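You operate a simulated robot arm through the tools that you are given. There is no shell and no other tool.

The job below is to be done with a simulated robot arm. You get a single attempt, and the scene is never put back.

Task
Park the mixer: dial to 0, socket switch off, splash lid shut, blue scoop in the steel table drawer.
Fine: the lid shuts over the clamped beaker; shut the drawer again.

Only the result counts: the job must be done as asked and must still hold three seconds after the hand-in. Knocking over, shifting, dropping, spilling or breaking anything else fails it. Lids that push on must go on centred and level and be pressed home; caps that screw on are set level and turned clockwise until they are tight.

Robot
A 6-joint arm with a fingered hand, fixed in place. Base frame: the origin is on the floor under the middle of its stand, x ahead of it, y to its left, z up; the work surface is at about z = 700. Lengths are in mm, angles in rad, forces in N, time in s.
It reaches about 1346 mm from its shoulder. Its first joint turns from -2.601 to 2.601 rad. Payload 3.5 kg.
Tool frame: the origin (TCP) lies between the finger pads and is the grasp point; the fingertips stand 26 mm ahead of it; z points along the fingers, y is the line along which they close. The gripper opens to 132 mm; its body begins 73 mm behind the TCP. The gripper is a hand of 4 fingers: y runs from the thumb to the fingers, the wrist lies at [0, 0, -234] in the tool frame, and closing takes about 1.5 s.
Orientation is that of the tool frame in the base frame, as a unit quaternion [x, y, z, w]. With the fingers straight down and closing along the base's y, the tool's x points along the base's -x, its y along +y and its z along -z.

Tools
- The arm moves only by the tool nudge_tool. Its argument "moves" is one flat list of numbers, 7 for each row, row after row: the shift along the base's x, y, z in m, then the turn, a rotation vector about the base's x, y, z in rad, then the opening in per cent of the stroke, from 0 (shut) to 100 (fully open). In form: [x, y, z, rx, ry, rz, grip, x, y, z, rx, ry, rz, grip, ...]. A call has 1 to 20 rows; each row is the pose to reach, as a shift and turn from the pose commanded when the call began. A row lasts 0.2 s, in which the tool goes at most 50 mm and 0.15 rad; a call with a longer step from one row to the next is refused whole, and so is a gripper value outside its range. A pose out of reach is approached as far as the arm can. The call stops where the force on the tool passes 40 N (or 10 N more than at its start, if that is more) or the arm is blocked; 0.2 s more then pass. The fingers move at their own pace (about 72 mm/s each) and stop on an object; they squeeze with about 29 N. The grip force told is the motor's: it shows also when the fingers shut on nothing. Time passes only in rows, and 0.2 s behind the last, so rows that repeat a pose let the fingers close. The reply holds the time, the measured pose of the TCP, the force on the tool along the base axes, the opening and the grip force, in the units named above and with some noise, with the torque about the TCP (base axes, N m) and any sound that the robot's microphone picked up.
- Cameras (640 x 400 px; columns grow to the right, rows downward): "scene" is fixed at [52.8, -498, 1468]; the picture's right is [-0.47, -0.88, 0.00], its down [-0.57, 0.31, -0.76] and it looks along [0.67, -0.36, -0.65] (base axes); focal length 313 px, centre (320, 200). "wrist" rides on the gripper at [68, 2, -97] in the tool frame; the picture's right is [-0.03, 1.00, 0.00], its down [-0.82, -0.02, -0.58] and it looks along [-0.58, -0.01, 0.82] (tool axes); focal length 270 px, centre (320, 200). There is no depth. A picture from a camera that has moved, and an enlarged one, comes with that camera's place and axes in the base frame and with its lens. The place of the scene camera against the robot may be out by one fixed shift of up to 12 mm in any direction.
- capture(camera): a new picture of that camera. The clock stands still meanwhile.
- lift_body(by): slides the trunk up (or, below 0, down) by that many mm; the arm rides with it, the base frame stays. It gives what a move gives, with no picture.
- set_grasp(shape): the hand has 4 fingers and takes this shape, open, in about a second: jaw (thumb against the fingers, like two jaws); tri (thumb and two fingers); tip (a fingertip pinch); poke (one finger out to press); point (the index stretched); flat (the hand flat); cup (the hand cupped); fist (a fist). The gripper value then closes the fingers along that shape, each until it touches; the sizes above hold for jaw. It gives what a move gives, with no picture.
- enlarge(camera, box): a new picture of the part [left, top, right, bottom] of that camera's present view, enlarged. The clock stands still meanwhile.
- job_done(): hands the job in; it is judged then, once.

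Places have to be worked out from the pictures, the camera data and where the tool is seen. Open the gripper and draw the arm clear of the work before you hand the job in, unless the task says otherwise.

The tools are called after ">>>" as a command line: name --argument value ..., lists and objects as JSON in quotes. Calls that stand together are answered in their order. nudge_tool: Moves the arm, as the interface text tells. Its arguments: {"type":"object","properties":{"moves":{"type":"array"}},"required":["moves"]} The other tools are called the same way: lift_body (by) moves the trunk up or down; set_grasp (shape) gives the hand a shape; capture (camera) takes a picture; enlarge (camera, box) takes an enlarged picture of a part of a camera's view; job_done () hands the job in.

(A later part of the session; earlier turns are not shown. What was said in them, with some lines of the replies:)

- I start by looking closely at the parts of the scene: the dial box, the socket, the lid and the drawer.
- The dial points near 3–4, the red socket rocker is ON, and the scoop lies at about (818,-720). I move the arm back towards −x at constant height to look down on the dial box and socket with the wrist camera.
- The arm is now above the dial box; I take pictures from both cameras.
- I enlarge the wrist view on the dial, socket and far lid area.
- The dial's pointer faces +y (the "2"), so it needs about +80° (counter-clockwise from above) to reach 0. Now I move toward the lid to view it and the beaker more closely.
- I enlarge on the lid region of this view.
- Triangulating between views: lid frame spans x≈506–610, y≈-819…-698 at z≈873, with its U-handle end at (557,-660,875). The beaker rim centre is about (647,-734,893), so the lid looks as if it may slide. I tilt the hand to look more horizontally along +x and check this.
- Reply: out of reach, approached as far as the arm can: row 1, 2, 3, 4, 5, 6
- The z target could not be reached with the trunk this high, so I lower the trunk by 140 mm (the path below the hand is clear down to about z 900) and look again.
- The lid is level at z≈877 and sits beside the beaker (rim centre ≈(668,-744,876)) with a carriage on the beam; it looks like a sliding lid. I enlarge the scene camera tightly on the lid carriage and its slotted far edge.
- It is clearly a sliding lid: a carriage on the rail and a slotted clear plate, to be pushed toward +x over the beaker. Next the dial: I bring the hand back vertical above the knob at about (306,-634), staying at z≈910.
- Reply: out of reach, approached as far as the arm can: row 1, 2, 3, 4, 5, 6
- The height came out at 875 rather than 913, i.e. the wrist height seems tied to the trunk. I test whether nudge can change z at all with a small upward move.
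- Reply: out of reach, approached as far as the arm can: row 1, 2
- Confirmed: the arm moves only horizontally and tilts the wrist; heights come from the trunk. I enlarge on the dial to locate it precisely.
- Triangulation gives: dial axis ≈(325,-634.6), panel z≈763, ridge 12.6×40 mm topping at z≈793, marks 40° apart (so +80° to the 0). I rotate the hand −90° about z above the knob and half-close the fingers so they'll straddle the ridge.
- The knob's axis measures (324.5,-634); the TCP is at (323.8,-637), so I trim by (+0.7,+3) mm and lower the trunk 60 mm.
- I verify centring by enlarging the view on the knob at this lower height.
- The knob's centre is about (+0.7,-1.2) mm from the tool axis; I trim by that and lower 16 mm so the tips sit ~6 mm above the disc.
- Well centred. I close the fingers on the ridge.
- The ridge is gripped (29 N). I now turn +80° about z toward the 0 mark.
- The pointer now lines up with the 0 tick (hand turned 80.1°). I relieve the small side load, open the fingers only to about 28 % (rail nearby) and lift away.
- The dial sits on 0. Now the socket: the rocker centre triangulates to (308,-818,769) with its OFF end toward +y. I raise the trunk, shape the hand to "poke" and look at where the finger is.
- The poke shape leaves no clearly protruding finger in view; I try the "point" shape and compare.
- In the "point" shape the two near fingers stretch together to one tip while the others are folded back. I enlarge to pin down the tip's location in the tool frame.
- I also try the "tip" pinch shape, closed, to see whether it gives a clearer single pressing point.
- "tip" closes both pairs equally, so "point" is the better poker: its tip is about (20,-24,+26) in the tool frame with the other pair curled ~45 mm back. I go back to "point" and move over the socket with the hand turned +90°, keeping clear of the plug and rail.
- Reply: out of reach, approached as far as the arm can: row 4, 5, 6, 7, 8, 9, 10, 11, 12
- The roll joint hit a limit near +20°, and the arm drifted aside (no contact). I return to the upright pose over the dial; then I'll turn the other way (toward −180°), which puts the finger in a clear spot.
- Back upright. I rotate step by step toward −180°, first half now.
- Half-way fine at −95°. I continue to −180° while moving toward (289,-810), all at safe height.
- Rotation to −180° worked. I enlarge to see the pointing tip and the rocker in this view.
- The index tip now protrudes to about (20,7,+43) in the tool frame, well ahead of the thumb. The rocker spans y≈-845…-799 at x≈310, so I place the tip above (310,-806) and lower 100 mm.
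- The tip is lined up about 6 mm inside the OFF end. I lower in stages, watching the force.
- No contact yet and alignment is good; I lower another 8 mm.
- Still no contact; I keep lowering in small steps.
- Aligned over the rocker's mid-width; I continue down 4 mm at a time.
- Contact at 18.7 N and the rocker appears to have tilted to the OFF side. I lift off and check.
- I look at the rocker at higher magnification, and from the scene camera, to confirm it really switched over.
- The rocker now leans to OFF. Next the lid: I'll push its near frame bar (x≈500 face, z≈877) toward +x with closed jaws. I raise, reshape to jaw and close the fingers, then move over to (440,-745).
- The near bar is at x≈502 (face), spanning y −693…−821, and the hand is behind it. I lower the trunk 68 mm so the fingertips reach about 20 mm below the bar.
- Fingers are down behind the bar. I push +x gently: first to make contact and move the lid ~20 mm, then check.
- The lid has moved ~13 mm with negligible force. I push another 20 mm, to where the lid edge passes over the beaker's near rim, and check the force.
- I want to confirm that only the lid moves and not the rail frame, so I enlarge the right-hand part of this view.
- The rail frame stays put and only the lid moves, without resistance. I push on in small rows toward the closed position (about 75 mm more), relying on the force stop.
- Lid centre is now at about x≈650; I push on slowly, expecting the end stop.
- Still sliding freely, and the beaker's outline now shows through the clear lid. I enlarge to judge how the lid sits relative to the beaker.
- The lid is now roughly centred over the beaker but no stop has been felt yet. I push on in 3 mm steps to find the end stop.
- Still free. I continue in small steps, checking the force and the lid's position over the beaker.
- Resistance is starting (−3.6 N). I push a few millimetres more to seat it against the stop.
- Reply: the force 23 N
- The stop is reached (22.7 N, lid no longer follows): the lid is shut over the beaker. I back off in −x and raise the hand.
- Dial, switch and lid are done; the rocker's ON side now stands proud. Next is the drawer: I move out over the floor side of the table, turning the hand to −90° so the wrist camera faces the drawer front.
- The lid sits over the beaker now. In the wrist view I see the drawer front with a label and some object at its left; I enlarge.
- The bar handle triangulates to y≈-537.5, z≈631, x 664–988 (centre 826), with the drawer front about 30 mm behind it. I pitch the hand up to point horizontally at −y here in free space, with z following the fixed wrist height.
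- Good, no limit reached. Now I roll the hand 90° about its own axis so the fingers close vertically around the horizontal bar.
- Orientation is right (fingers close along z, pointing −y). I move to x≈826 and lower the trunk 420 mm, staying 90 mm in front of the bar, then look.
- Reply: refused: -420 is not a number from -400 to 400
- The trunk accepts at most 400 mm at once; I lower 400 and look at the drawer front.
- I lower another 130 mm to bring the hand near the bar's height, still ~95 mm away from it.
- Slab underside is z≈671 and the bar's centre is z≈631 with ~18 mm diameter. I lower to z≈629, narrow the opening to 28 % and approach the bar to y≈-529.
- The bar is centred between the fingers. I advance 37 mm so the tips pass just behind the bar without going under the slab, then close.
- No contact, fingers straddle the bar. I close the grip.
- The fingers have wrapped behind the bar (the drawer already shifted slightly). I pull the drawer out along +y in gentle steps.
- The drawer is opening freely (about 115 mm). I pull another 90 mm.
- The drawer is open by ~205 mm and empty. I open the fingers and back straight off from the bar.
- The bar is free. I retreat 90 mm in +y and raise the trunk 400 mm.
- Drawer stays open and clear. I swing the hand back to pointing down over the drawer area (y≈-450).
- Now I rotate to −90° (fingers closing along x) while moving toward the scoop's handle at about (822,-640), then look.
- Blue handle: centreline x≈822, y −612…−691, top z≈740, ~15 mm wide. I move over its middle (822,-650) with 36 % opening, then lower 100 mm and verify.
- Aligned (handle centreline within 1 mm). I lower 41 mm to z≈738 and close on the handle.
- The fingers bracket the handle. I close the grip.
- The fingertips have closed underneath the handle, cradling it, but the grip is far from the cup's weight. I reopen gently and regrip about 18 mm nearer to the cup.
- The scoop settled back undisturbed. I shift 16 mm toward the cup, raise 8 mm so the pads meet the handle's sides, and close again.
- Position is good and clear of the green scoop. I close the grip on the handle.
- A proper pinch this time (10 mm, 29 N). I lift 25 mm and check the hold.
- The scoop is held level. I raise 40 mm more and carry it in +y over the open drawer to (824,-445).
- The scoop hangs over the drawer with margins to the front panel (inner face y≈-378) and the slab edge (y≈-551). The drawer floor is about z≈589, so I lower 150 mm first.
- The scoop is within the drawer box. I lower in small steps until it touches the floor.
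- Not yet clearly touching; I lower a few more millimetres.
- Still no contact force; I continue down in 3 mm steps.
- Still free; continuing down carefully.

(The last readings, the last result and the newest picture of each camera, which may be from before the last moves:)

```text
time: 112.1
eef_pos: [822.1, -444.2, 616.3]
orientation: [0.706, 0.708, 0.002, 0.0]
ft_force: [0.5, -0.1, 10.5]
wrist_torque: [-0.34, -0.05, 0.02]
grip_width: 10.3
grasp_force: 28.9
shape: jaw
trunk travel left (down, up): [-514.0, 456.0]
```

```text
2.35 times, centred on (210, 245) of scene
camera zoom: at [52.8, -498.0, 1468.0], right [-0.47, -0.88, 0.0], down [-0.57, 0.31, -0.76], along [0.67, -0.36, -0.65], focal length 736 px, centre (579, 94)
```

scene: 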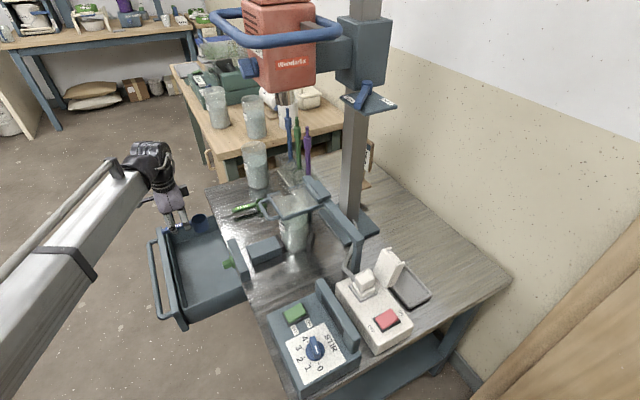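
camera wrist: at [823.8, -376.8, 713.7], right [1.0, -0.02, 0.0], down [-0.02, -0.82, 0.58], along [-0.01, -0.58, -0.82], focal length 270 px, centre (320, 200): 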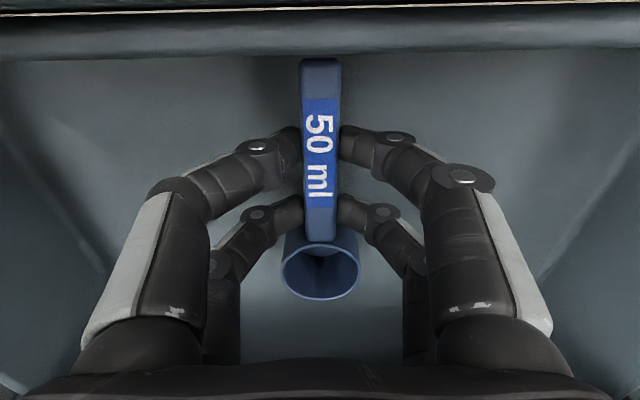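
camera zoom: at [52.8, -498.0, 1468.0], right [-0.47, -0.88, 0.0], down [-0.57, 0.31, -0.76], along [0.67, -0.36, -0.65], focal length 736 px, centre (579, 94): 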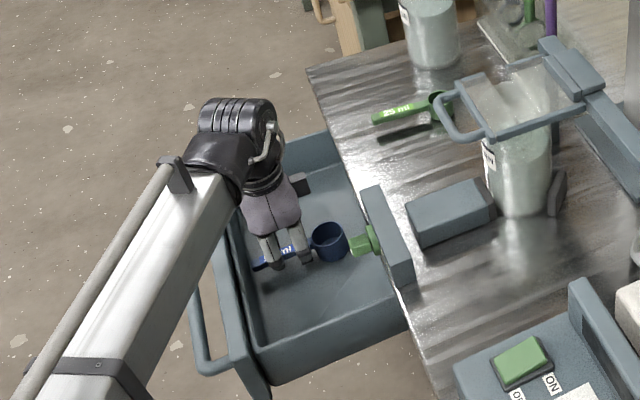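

Contact with the drawer floor (10 N). I relieve 1 mm and open the fingers gradually.

>>> lift_body --by 1.5

>>> nudge_tool --moves '[0, 0, 0, 0, 0, 0, 10, 0, 0, 0, 0, 0, 0, 16, 0, 0, 0, 0, 0, 0, 24, 0, 0, 0, 0, 0, 0, 32, 0, 0, 0, 0, 0, 0, 40, 0, 0, 0, 0, 0, 0, 40]'

>>> capture --camera "wrist"

```text
time: 112.6
eef_pos: [822.5, -444.7, 617.4]
orientation: [0.705, 0.709, 0.002, 0.001]
ft_force: [0.9, -1.0, 3.4]
wrist_torque: [-0.14, 0.0, 0.0]
grip_width: 10.2
grasp_force: 29.2
shape: jaw
trunk travel left (down, up): [-516.0, 454.0]
```

```text
time: 114.0
eef_pos: [821.4, -444.7, 616.8]
orientation: [0.705, 0.709, 0.002, 0.001]
ft_force: [0.1, -0.5, 0.3]
wrist_torque: [-0.02, -0.01, 0.02]
grip_width: 52.6
grasp_force: 0.1
shape: jaw
trunk travel left (down, up): [-516.0, 454.0]
```

```text
taken
camera wrist: at [824.2, -377.0, 714.3], right [1.0, -0.02, 0.0], down [-0.02, -0.82, 0.58], along [-0.01, -0.58, -0.82], focal length 270 px, centre (320, 200)
```

wrist: 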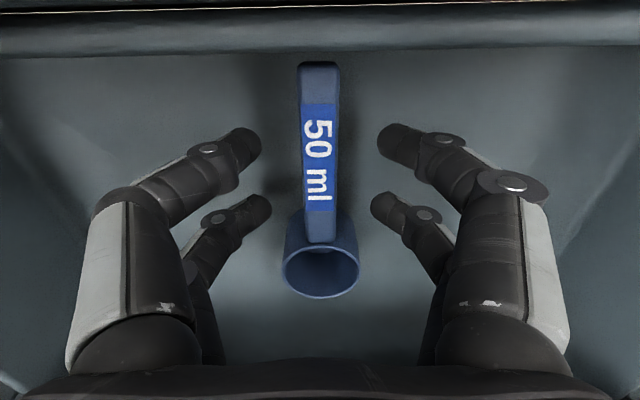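

The scoop stands in the drawer on its cup, released. I raise 250 mm, then swing the hand up to horizontal in front of the drawer to push it shut.

>>> lift_body --by 250

>>> nudge_tool --moves '[0, 0.02, 0.0024, -0.1427, 0, 0, 30, 0, 0.04, 0.0095, -0.2854, 0, 0, 20, 0, 0.06, 0.0211, -0.428, 0, 0, 10, 0, 0.08, 0.0372, -0.571, 0, 0, 0, 0, 0.1, 0.0572, -0.7135, 0, 0, 0, 0, 0.12, 0.0806, -0.856, 0, 0, 0, 0, 0.14, 0.1073, -0.999, 0, 0, 0, 0, 0.16, 0.1366, -1.142, 0, 0, 0, 0, 0.18, 0.1679, -1.284, 0, 0, 0, 0, 0.2, 0.2005, -1.427, 0, 0, 0, 0, 0.21, 0.234, -1.571, 0, 0, 0]'

>>> capture --camera "scene"

>>> enlarge --camera "scene" --box '[130, 170, 330, 330]'

```text
time: 116.6
eef_pos: [822.6, -445.1, 866.1]
orientation: [0.705, 0.709, 0.001, 0.001]
ft_force: [-0.5, 0.0, 0.0]
wrist_torque: [0.02, -0.01, -0.02]
grip_width: 52.3
grasp_force: 0.1
shape: jaw
trunk travel left (down, up): [-766.0, 204.0]
```

```text
time: 119.0
eef_pos: [823.2, -233.3, 1100.7]
orientation: [0.497, 0.502, -0.501, 0.499]
ft_force: [-0.1, -0.2, -0.1]
wrist_torque: [0.04, 0.0, 0.01]
grip_width: 0.0
grasp_force: 28.8
shape: jaw
trunk travel left (down, up): [-766.0, 204.0]
```

```text
taken
```

scene: 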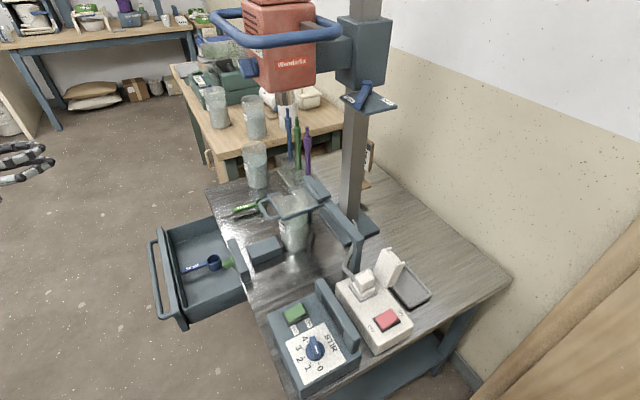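

```text
2.50 times, centred on (230, 250) of scene
camera zoom: at [52.8, -498.0, 1468.0], right [-0.47, -0.88, 0.0], down [-0.57, 0.31, -0.76], along [0.67, -0.36, -0.65], focal length 782 px, centre (545, 75)
```

zoom: 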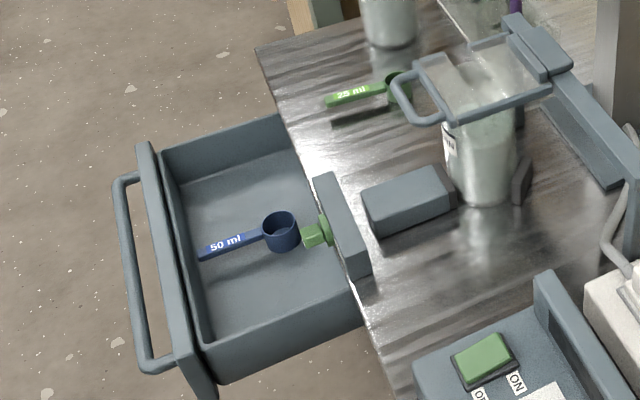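

The scoop stands upright in the drawer. I roll the hand 90° so the closed fingertips are level, then lower to the bar's height in front of it.

>>> nudge_tool --moves '[0, 0, 0, 0, -0.1427, 0, 0, 0, 0, 0, 0, -0.2854, 0, 0, 0, 0, 0, 0, -0.428, 0, 0, 0, 0, 0, 0, -0.571, 0, 0, 0, 0, 0, 0, -0.7135, 0, 0, 0, 0, 0, 0, -0.856, 0, 0, 0, 0, 0, 0, -0.999, 0, 0, 0, 0, 0, 0, -1.142, 0, 0, 0, 0, 0, 0, -1.284, 0, 0, 0, 0, 0, 0, -1.427, 0, 0, 0, 0, 0, 0, -1.571, 0, 0]'

>>> lift_body --by -400

>>> capture --camera "wrist"

```text
time: 121.4
eef_pos: [823.7, -235.2, 1101.5]
orientation: [0.706, 0.002, -0.001, 0.708]
ft_force: [0.6, -1.0, 0.0]
wrist_torque: [-0.01, 0.0, 0.0]
grip_width: 0.0
grasp_force: 29.0
shape: jaw
trunk travel left (down, up): [-766.0, 204.0]
```

```text
time: 125.2
eef_pos: [823.0, -235.5, 701.0]
orientation: [0.706, 0.003, -0.002, 0.708]
ft_force: [-0.1, 0.3, -0.4]
wrist_torque: [0.0, 0.0, -0.03]
grip_width: 0.0
grasp_force: 29.2
shape: jaw
trunk travel left (down, up): [-366.0, 604.0]
```

```text
taken
camera wrist: at [891.5, -138.5, 702.8], right [-0.02, 0.0, 1.0], down [-0.82, 0.58, -0.02], along [-0.58, -0.82, -0.01], focal length 270 px, centre (320, 200)
```

wrist: 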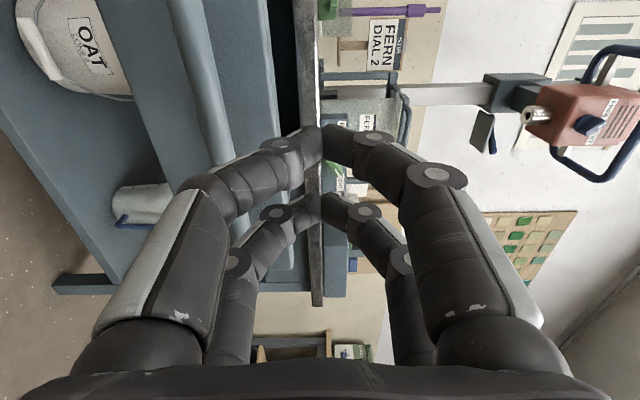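

I lower the last 70 mm so the fingertips face the bar's centre (z≈631).

>>> lift_body --by -70

>>> capture --camera "wrist"

```text
time: 126.3
eef_pos: [823.1, -234.8, 631.4]
orientation: [0.706, 0.002, -0.001, 0.708]
ft_force: [-0.3, -0.6, 0.4]
wrist_torque: [0.0, -0.03, 0.0]
grip_width: 0.0
grasp_force: 29.3
shape: jaw
trunk travel left (down, up): [-296.0, 674.0]
```

```text
taken
camera wrist: at [891.5, -138.5, 632.7], right [-0.02, 0.0, 1.0], down [-0.82, 0.58, -0.02], along [-0.58, -0.82, -0.01], focal length 270 px, centre (320, 200)
```

wrist: 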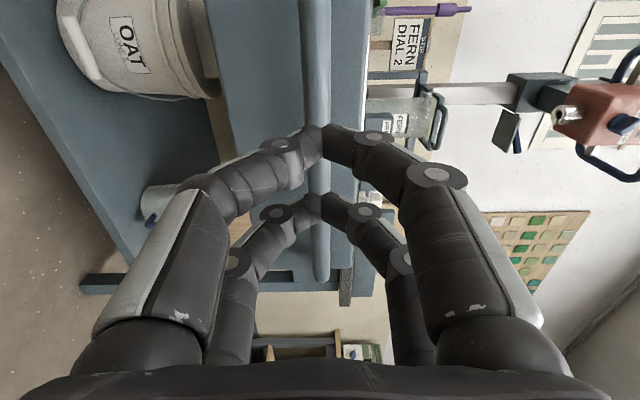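

The closed fingertips face the bar squarely. I push −y gently at about 50 mm/s.

>>> nudge_tool --moves '[0, -0.01, 0, 0, 0, 0, 0, 0, -0.02, 0, 0, 0, 0, 0, 0, -0.03, 0, 0, 0, 0, 0, 0, -0.038, 0, 0, 0, 0, 0, 0, -0.043, 0, 0, 0, 0, 0, 0, -0.048, 0, 0, 0, 0, 0, 0, -0.053, 0, 0, 0, 0, 0, 0, -0.058, 0, 0, 0, 0, 0, 0, -0.064, 0, 0, 0, 0, 0, 0, -0.07, 0, 0, 0, 0, 0, 0, -0.077, 0, 0, 0, 0, 0, 0, -0.084, 0, 0, 0, 0, 0, 0, -0.092, 0, 0, 0, 0, 0, 0, -0.1, 0, 0, 0, 0, 0, 0, -0.108, 0, 0, 0, 0, 0, 0, -0.116, 0, 0, 0, 0, 0]'

>>> capture --camera "scene"

>>> enlarge --camera "scene" --box '[130, 170, 330, 330]'

```text
time: 129.7
eef_pos: [823.1, -353.1, 630.6]
orientation: [0.707, 0.002, -0.001, 0.707]
ft_force: [0.9, 0.3, -0.2]
wrist_torque: [0.0, -0.03, -0.01]
grip_width: 0.0
grasp_force: 29.4
shape: jaw
trunk travel left (down, up): [-296.0, 674.0]
```

```text
taken
```

scene: 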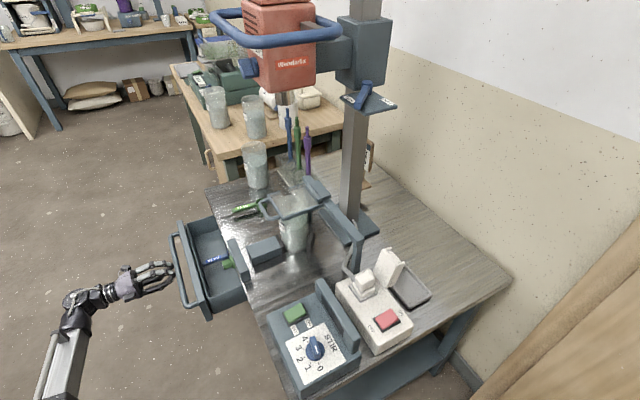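

```text
2.50 times, centred on (230, 250) of scene
camera zoom: at [52.8, -498.0, 1468.0], right [-0.47, -0.88, 0.0], down [-0.57, 0.31, -0.76], along [0.67, -0.36, -0.65], focal length 782 px, centre (545, 75)
```

zoom: 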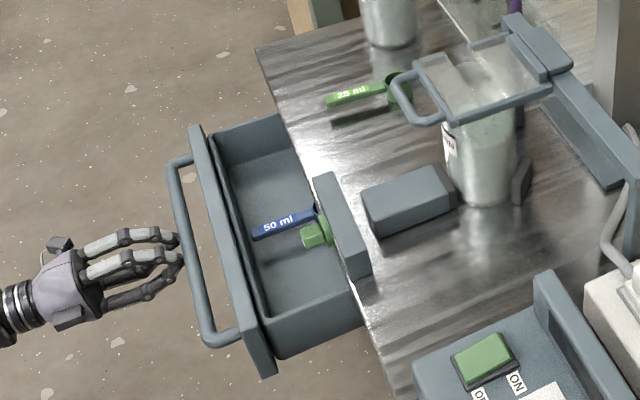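

The drawer slides in with the scoop in place. I keep pushing steadily.

>>> nudge_tool --moves '[0, -0.007, 0, 0, 0, 0, 0, 0, -0.015, 0, 0, 0, 0, 0, 0, -0.023, 0, 0, 0, 0, 0, 0, -0.031, 0, 0, 0, 0, 0, 0, -0.039, 0, 0, 0, 0, 0, 0, -0.047, 0, 0, 0, 0, 0, 0, -0.055, 0, 0, 0, 0, 0, 0, -0.063, 0, 0, 0, 0, 0, 0, -0.071, 0, 0, 0, 0, 0, 0, -0.079, 0, 0, 0, 0, 0, 0, -0.087, 0, 0, 0, 0, 0, 0, -0.095, 0, 0, 0, 0, 0, 0, -0.103, 0, 0, 0, 0, 0, 0, -0.111, 0, 0, 0, 0, 0, 0, -0.119, 0, 0, 0, 0, 0, 0, -0.126, 0, 0, 0, 0, 0, 0, -0.132, 0, 0, 0, 0, 0]'

>>> enlarge --camera "scene" --box '[130, 170, 330, 330]'

```text
time: 133.3
eef_pos: [821.9, -483.1, 631.6]
orientation: [0.706, 0.002, -0.001, 0.708]
ft_force: [1.6, 0.1, -0.6]
wrist_torque: [0.0, 0.02, 0.01]
grip_width: 0.0
grasp_force: 29.2
shape: jaw
trunk travel left (down, up): [-296.0, 674.0]
```

```text
2.50 times, centred on (230, 250) of scene
camera zoom: at [52.8, -498.0, 1468.0], right [-0.47, -0.88, 0.0], down [-0.57, 0.31, -0.76], along [0.67, -0.36, -0.65], focal length 782 px, centre (545, 75)
```

zoom: 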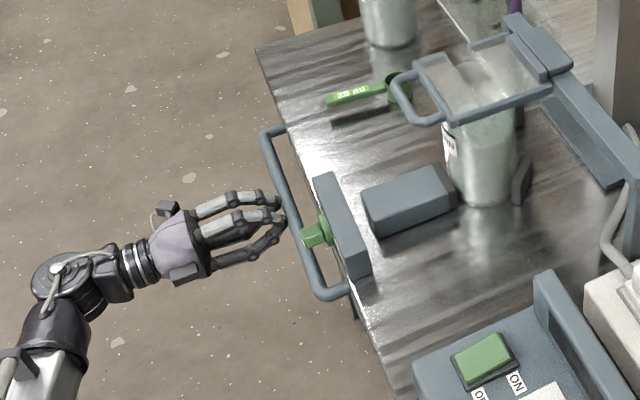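

Nearly shut. I push the last stretch in 3 mm steps until the stop is felt.

>>> nudge_tool --moves '[0, -0.003, 0, 0, 0, 0, 0, 0, -0.006, 0, 0, 0, 0, 0, 0, -0.009, 0, 0, 0, 0, 0, 0, -0.012, 0, 0, 0, 0, 0, 0, -0.015, 0, 0, 0, 0, 0, 0, -0.018, 0, 0, 0, 0, 0, 0, -0.021, 0, 0, 0, 0, 0, 0, -0.024, 0, 0, 0, 0, 0, 0, -0.027, 0, 0, 0, 0, 0, 0, -0.03, 0, 0, 0, 0, 0]'

>>> enlarge --camera "scene" --box '[130, 170, 330, 330]'

>>> capture --camera "wrist"

```text
time: 135.1
eef_pos: [823.1, -499.9, 631.3]
orientation: [0.707, 0.003, 0.0, 0.708]
ft_force: [-0.1, 9.9, -0.9]
wrist_torque: [0.07, -0.03, -0.21]
grip_width: 0.0
grasp_force: 28.9
shape: jaw
trunk travel left (down, up): [-296.0, 674.0]
stopped in row 8: the force on the tool passed its limit at 44 N (the readings are from after the stop); the commanded pose is now the measured one
```

```text
2.50 times, centred on (230, 250) of scene
camera zoom: at [52.8, -498.0, 1468.0], right [-0.47, -0.88, 0.0], down [-0.57, 0.31, -0.76], along [0.67, -0.36, -0.65], focal length 782 px, centre (545, 75)
```

zoom: 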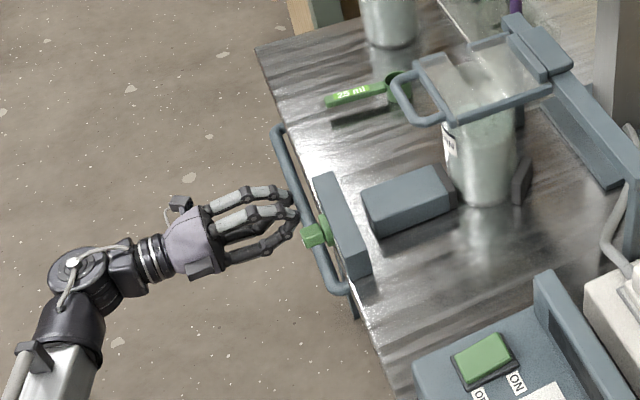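

```text
taken
camera wrist: at [890.9, -404.6, 632.5], right [-0.02, 0.0, 1.0], down [-0.82, 0.57, -0.02], along [-0.57, -0.82, -0.01], focal length 270 px, centre (320, 200)
```

wrist: 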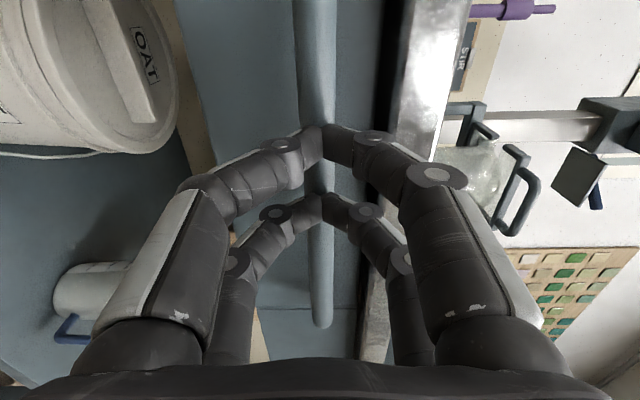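

The drawer is against its stop (44 N), and its bar matches the original closed position. I back away in +y, open the gripper, and check the final state.

>>> nudge_tool --moves '[0, 0.01, 0, 0, 0, 0, 0, 0, 0.03, 0, 0, 0, 0, 0, 0, 0.06, 0, 0, 0, 0, 20, 0, 0.1, 0, 0, 0, 0, 40, 0, 0.14, 0, 0, 0, 0, 60, 0, 0.18, 0, 0, 0, 0, 80, 0, 0.22, 0, 0, 0, 0, 100, 0, 0.25, 0, 0, 0, 0, 100]'

>>> capture --camera "scene"

>>> enlarge --camera "scene" --box '[190, 170, 390, 310]'

>>> enlarge --camera "scene" --box '[260, 260, 440, 390]'

>>> capture --camera "wrist"

```text
time: 136.9
eef_pos: [821.5, -254.8, 630.3]
orientation: [0.707, 0.003, -0.001, 0.707]
ft_force: [0.3, -0.8, 0.0]
wrist_torque: [0.03, 0.02, -0.01]
grip_width: 131.9
grasp_force: 0.0
shape: jaw
trunk travel left (down, up): [-296.0, 674.0]
```

```text
taken
```

scene: 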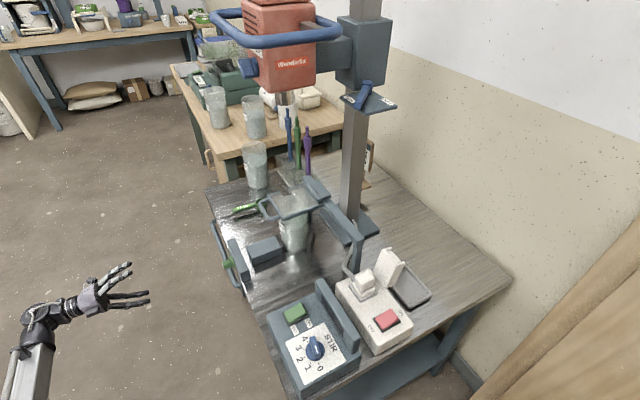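

```text
2.86 times, centred on (290, 240) of scene
camera zoom: at [52.8, -498.0, 1468.0], right [-0.47, -0.88, 0.0], down [-0.57, 0.31, -0.76], along [0.67, -0.36, -0.65], focal length 894 px, centre (406, 86)
```

zoom: 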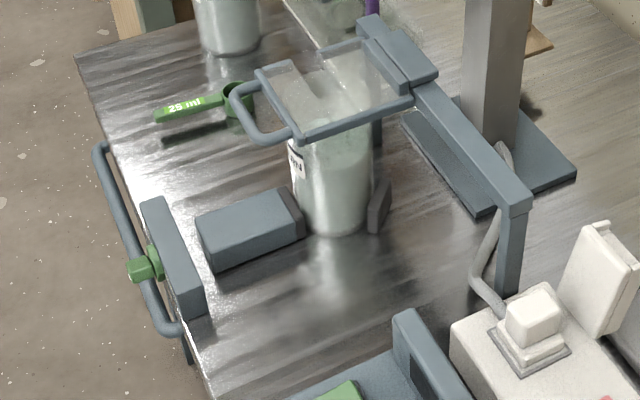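

```text
3.08 times, centred on (350, 325) of scene
camera zoom: at [52.8, -498.0, 1468.0], right [-0.47, -0.88, 0.0], down [-0.57, 0.31, -0.76], along [0.67, -0.36, -0.65], focal length 963 px, centre (228, -185)
```

zoom: 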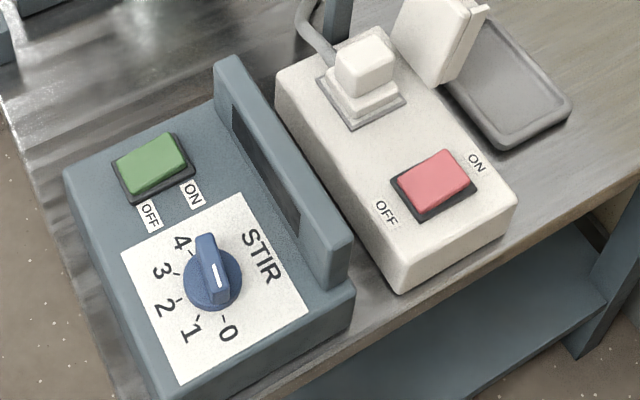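

```text
taken
camera wrist: at [890.1, -157.7, 632.1], right [-0.02, 0.0, 1.0], down [-0.82, 0.58, -0.02], along [-0.58, -0.82, -0.01], focal length 270 px, centre (320, 200)
```

wrist: 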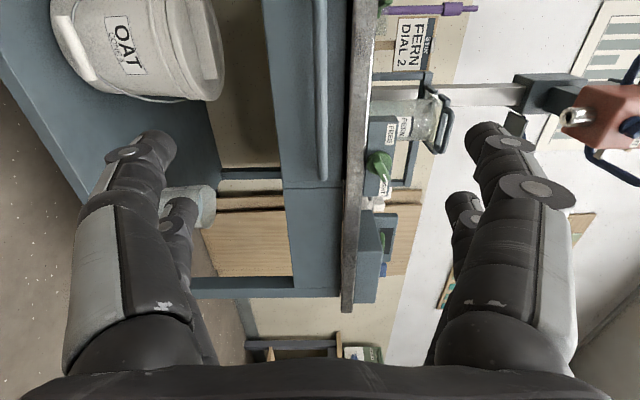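

The dial, lid and drawer look right. I double-check the rocker's tilt at high magnification.

>>> enlarge --camera "scene" --box '[365, 295, 415, 340]'

>>> enlarge --camera "scene" --box '[265, 285, 345, 355]'

```text
8.89 times, centred on (390, 318) of scene
camera zoom: at [52.8, -498.0, 1468.0], right [-0.47, -0.88, 0.0], down [-0.57, 0.31, -0.76], along [0.67, -0.36, -0.65], focal length 2781 px, centre (-302, -844)
```

zoom: 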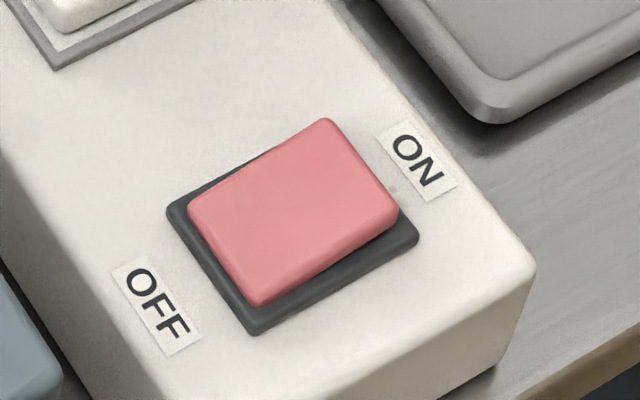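

```text
5.71 times, centred on (305, 320) of scene
camera zoom: at [52.8, -498.0, 1468.0], right [-0.47, -0.88, 0.0], down [-0.57, 0.31, -0.76], along [0.67, -0.36, -0.65], focal length 1788 px, centre (406, -486)
```

zoom: 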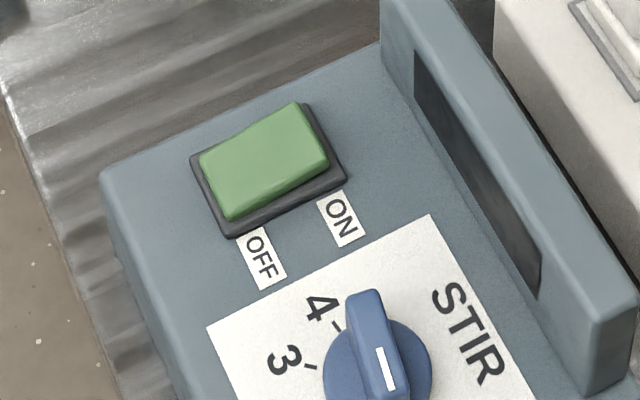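

The rocker's ON side stands high and its OFF side is pressed down. The dial is at 0, the lid covers the beaker, the drawer with the scoop is shut, and the open hand is well clear. I hand the job in.

>>> job_done

```text
The job is handed in.
```

The mixer is parked and the job is handed in. I checked each item in the cameras just before handing in; I have not seen the verdict.

- **Dial:** turned from 2 to 0. The pointer lines up with the 0 mark to within about 1°.
- **Socket switch:** pressed over to OFF. The OFF side is down and the ON side stands proud.
- **Splash lid:** it is a sliding lid. I pushed it along its rail until it met the end stop, and it now covers the clamped beaker.
- **Blue scoop:** it is upright in the steel table drawer. The drawer is shut against its stop, and its handle is back in its original closed position.

I saw nothing else knocked, shifted or spilled. The gripper is open and the arm is well clear of the table.
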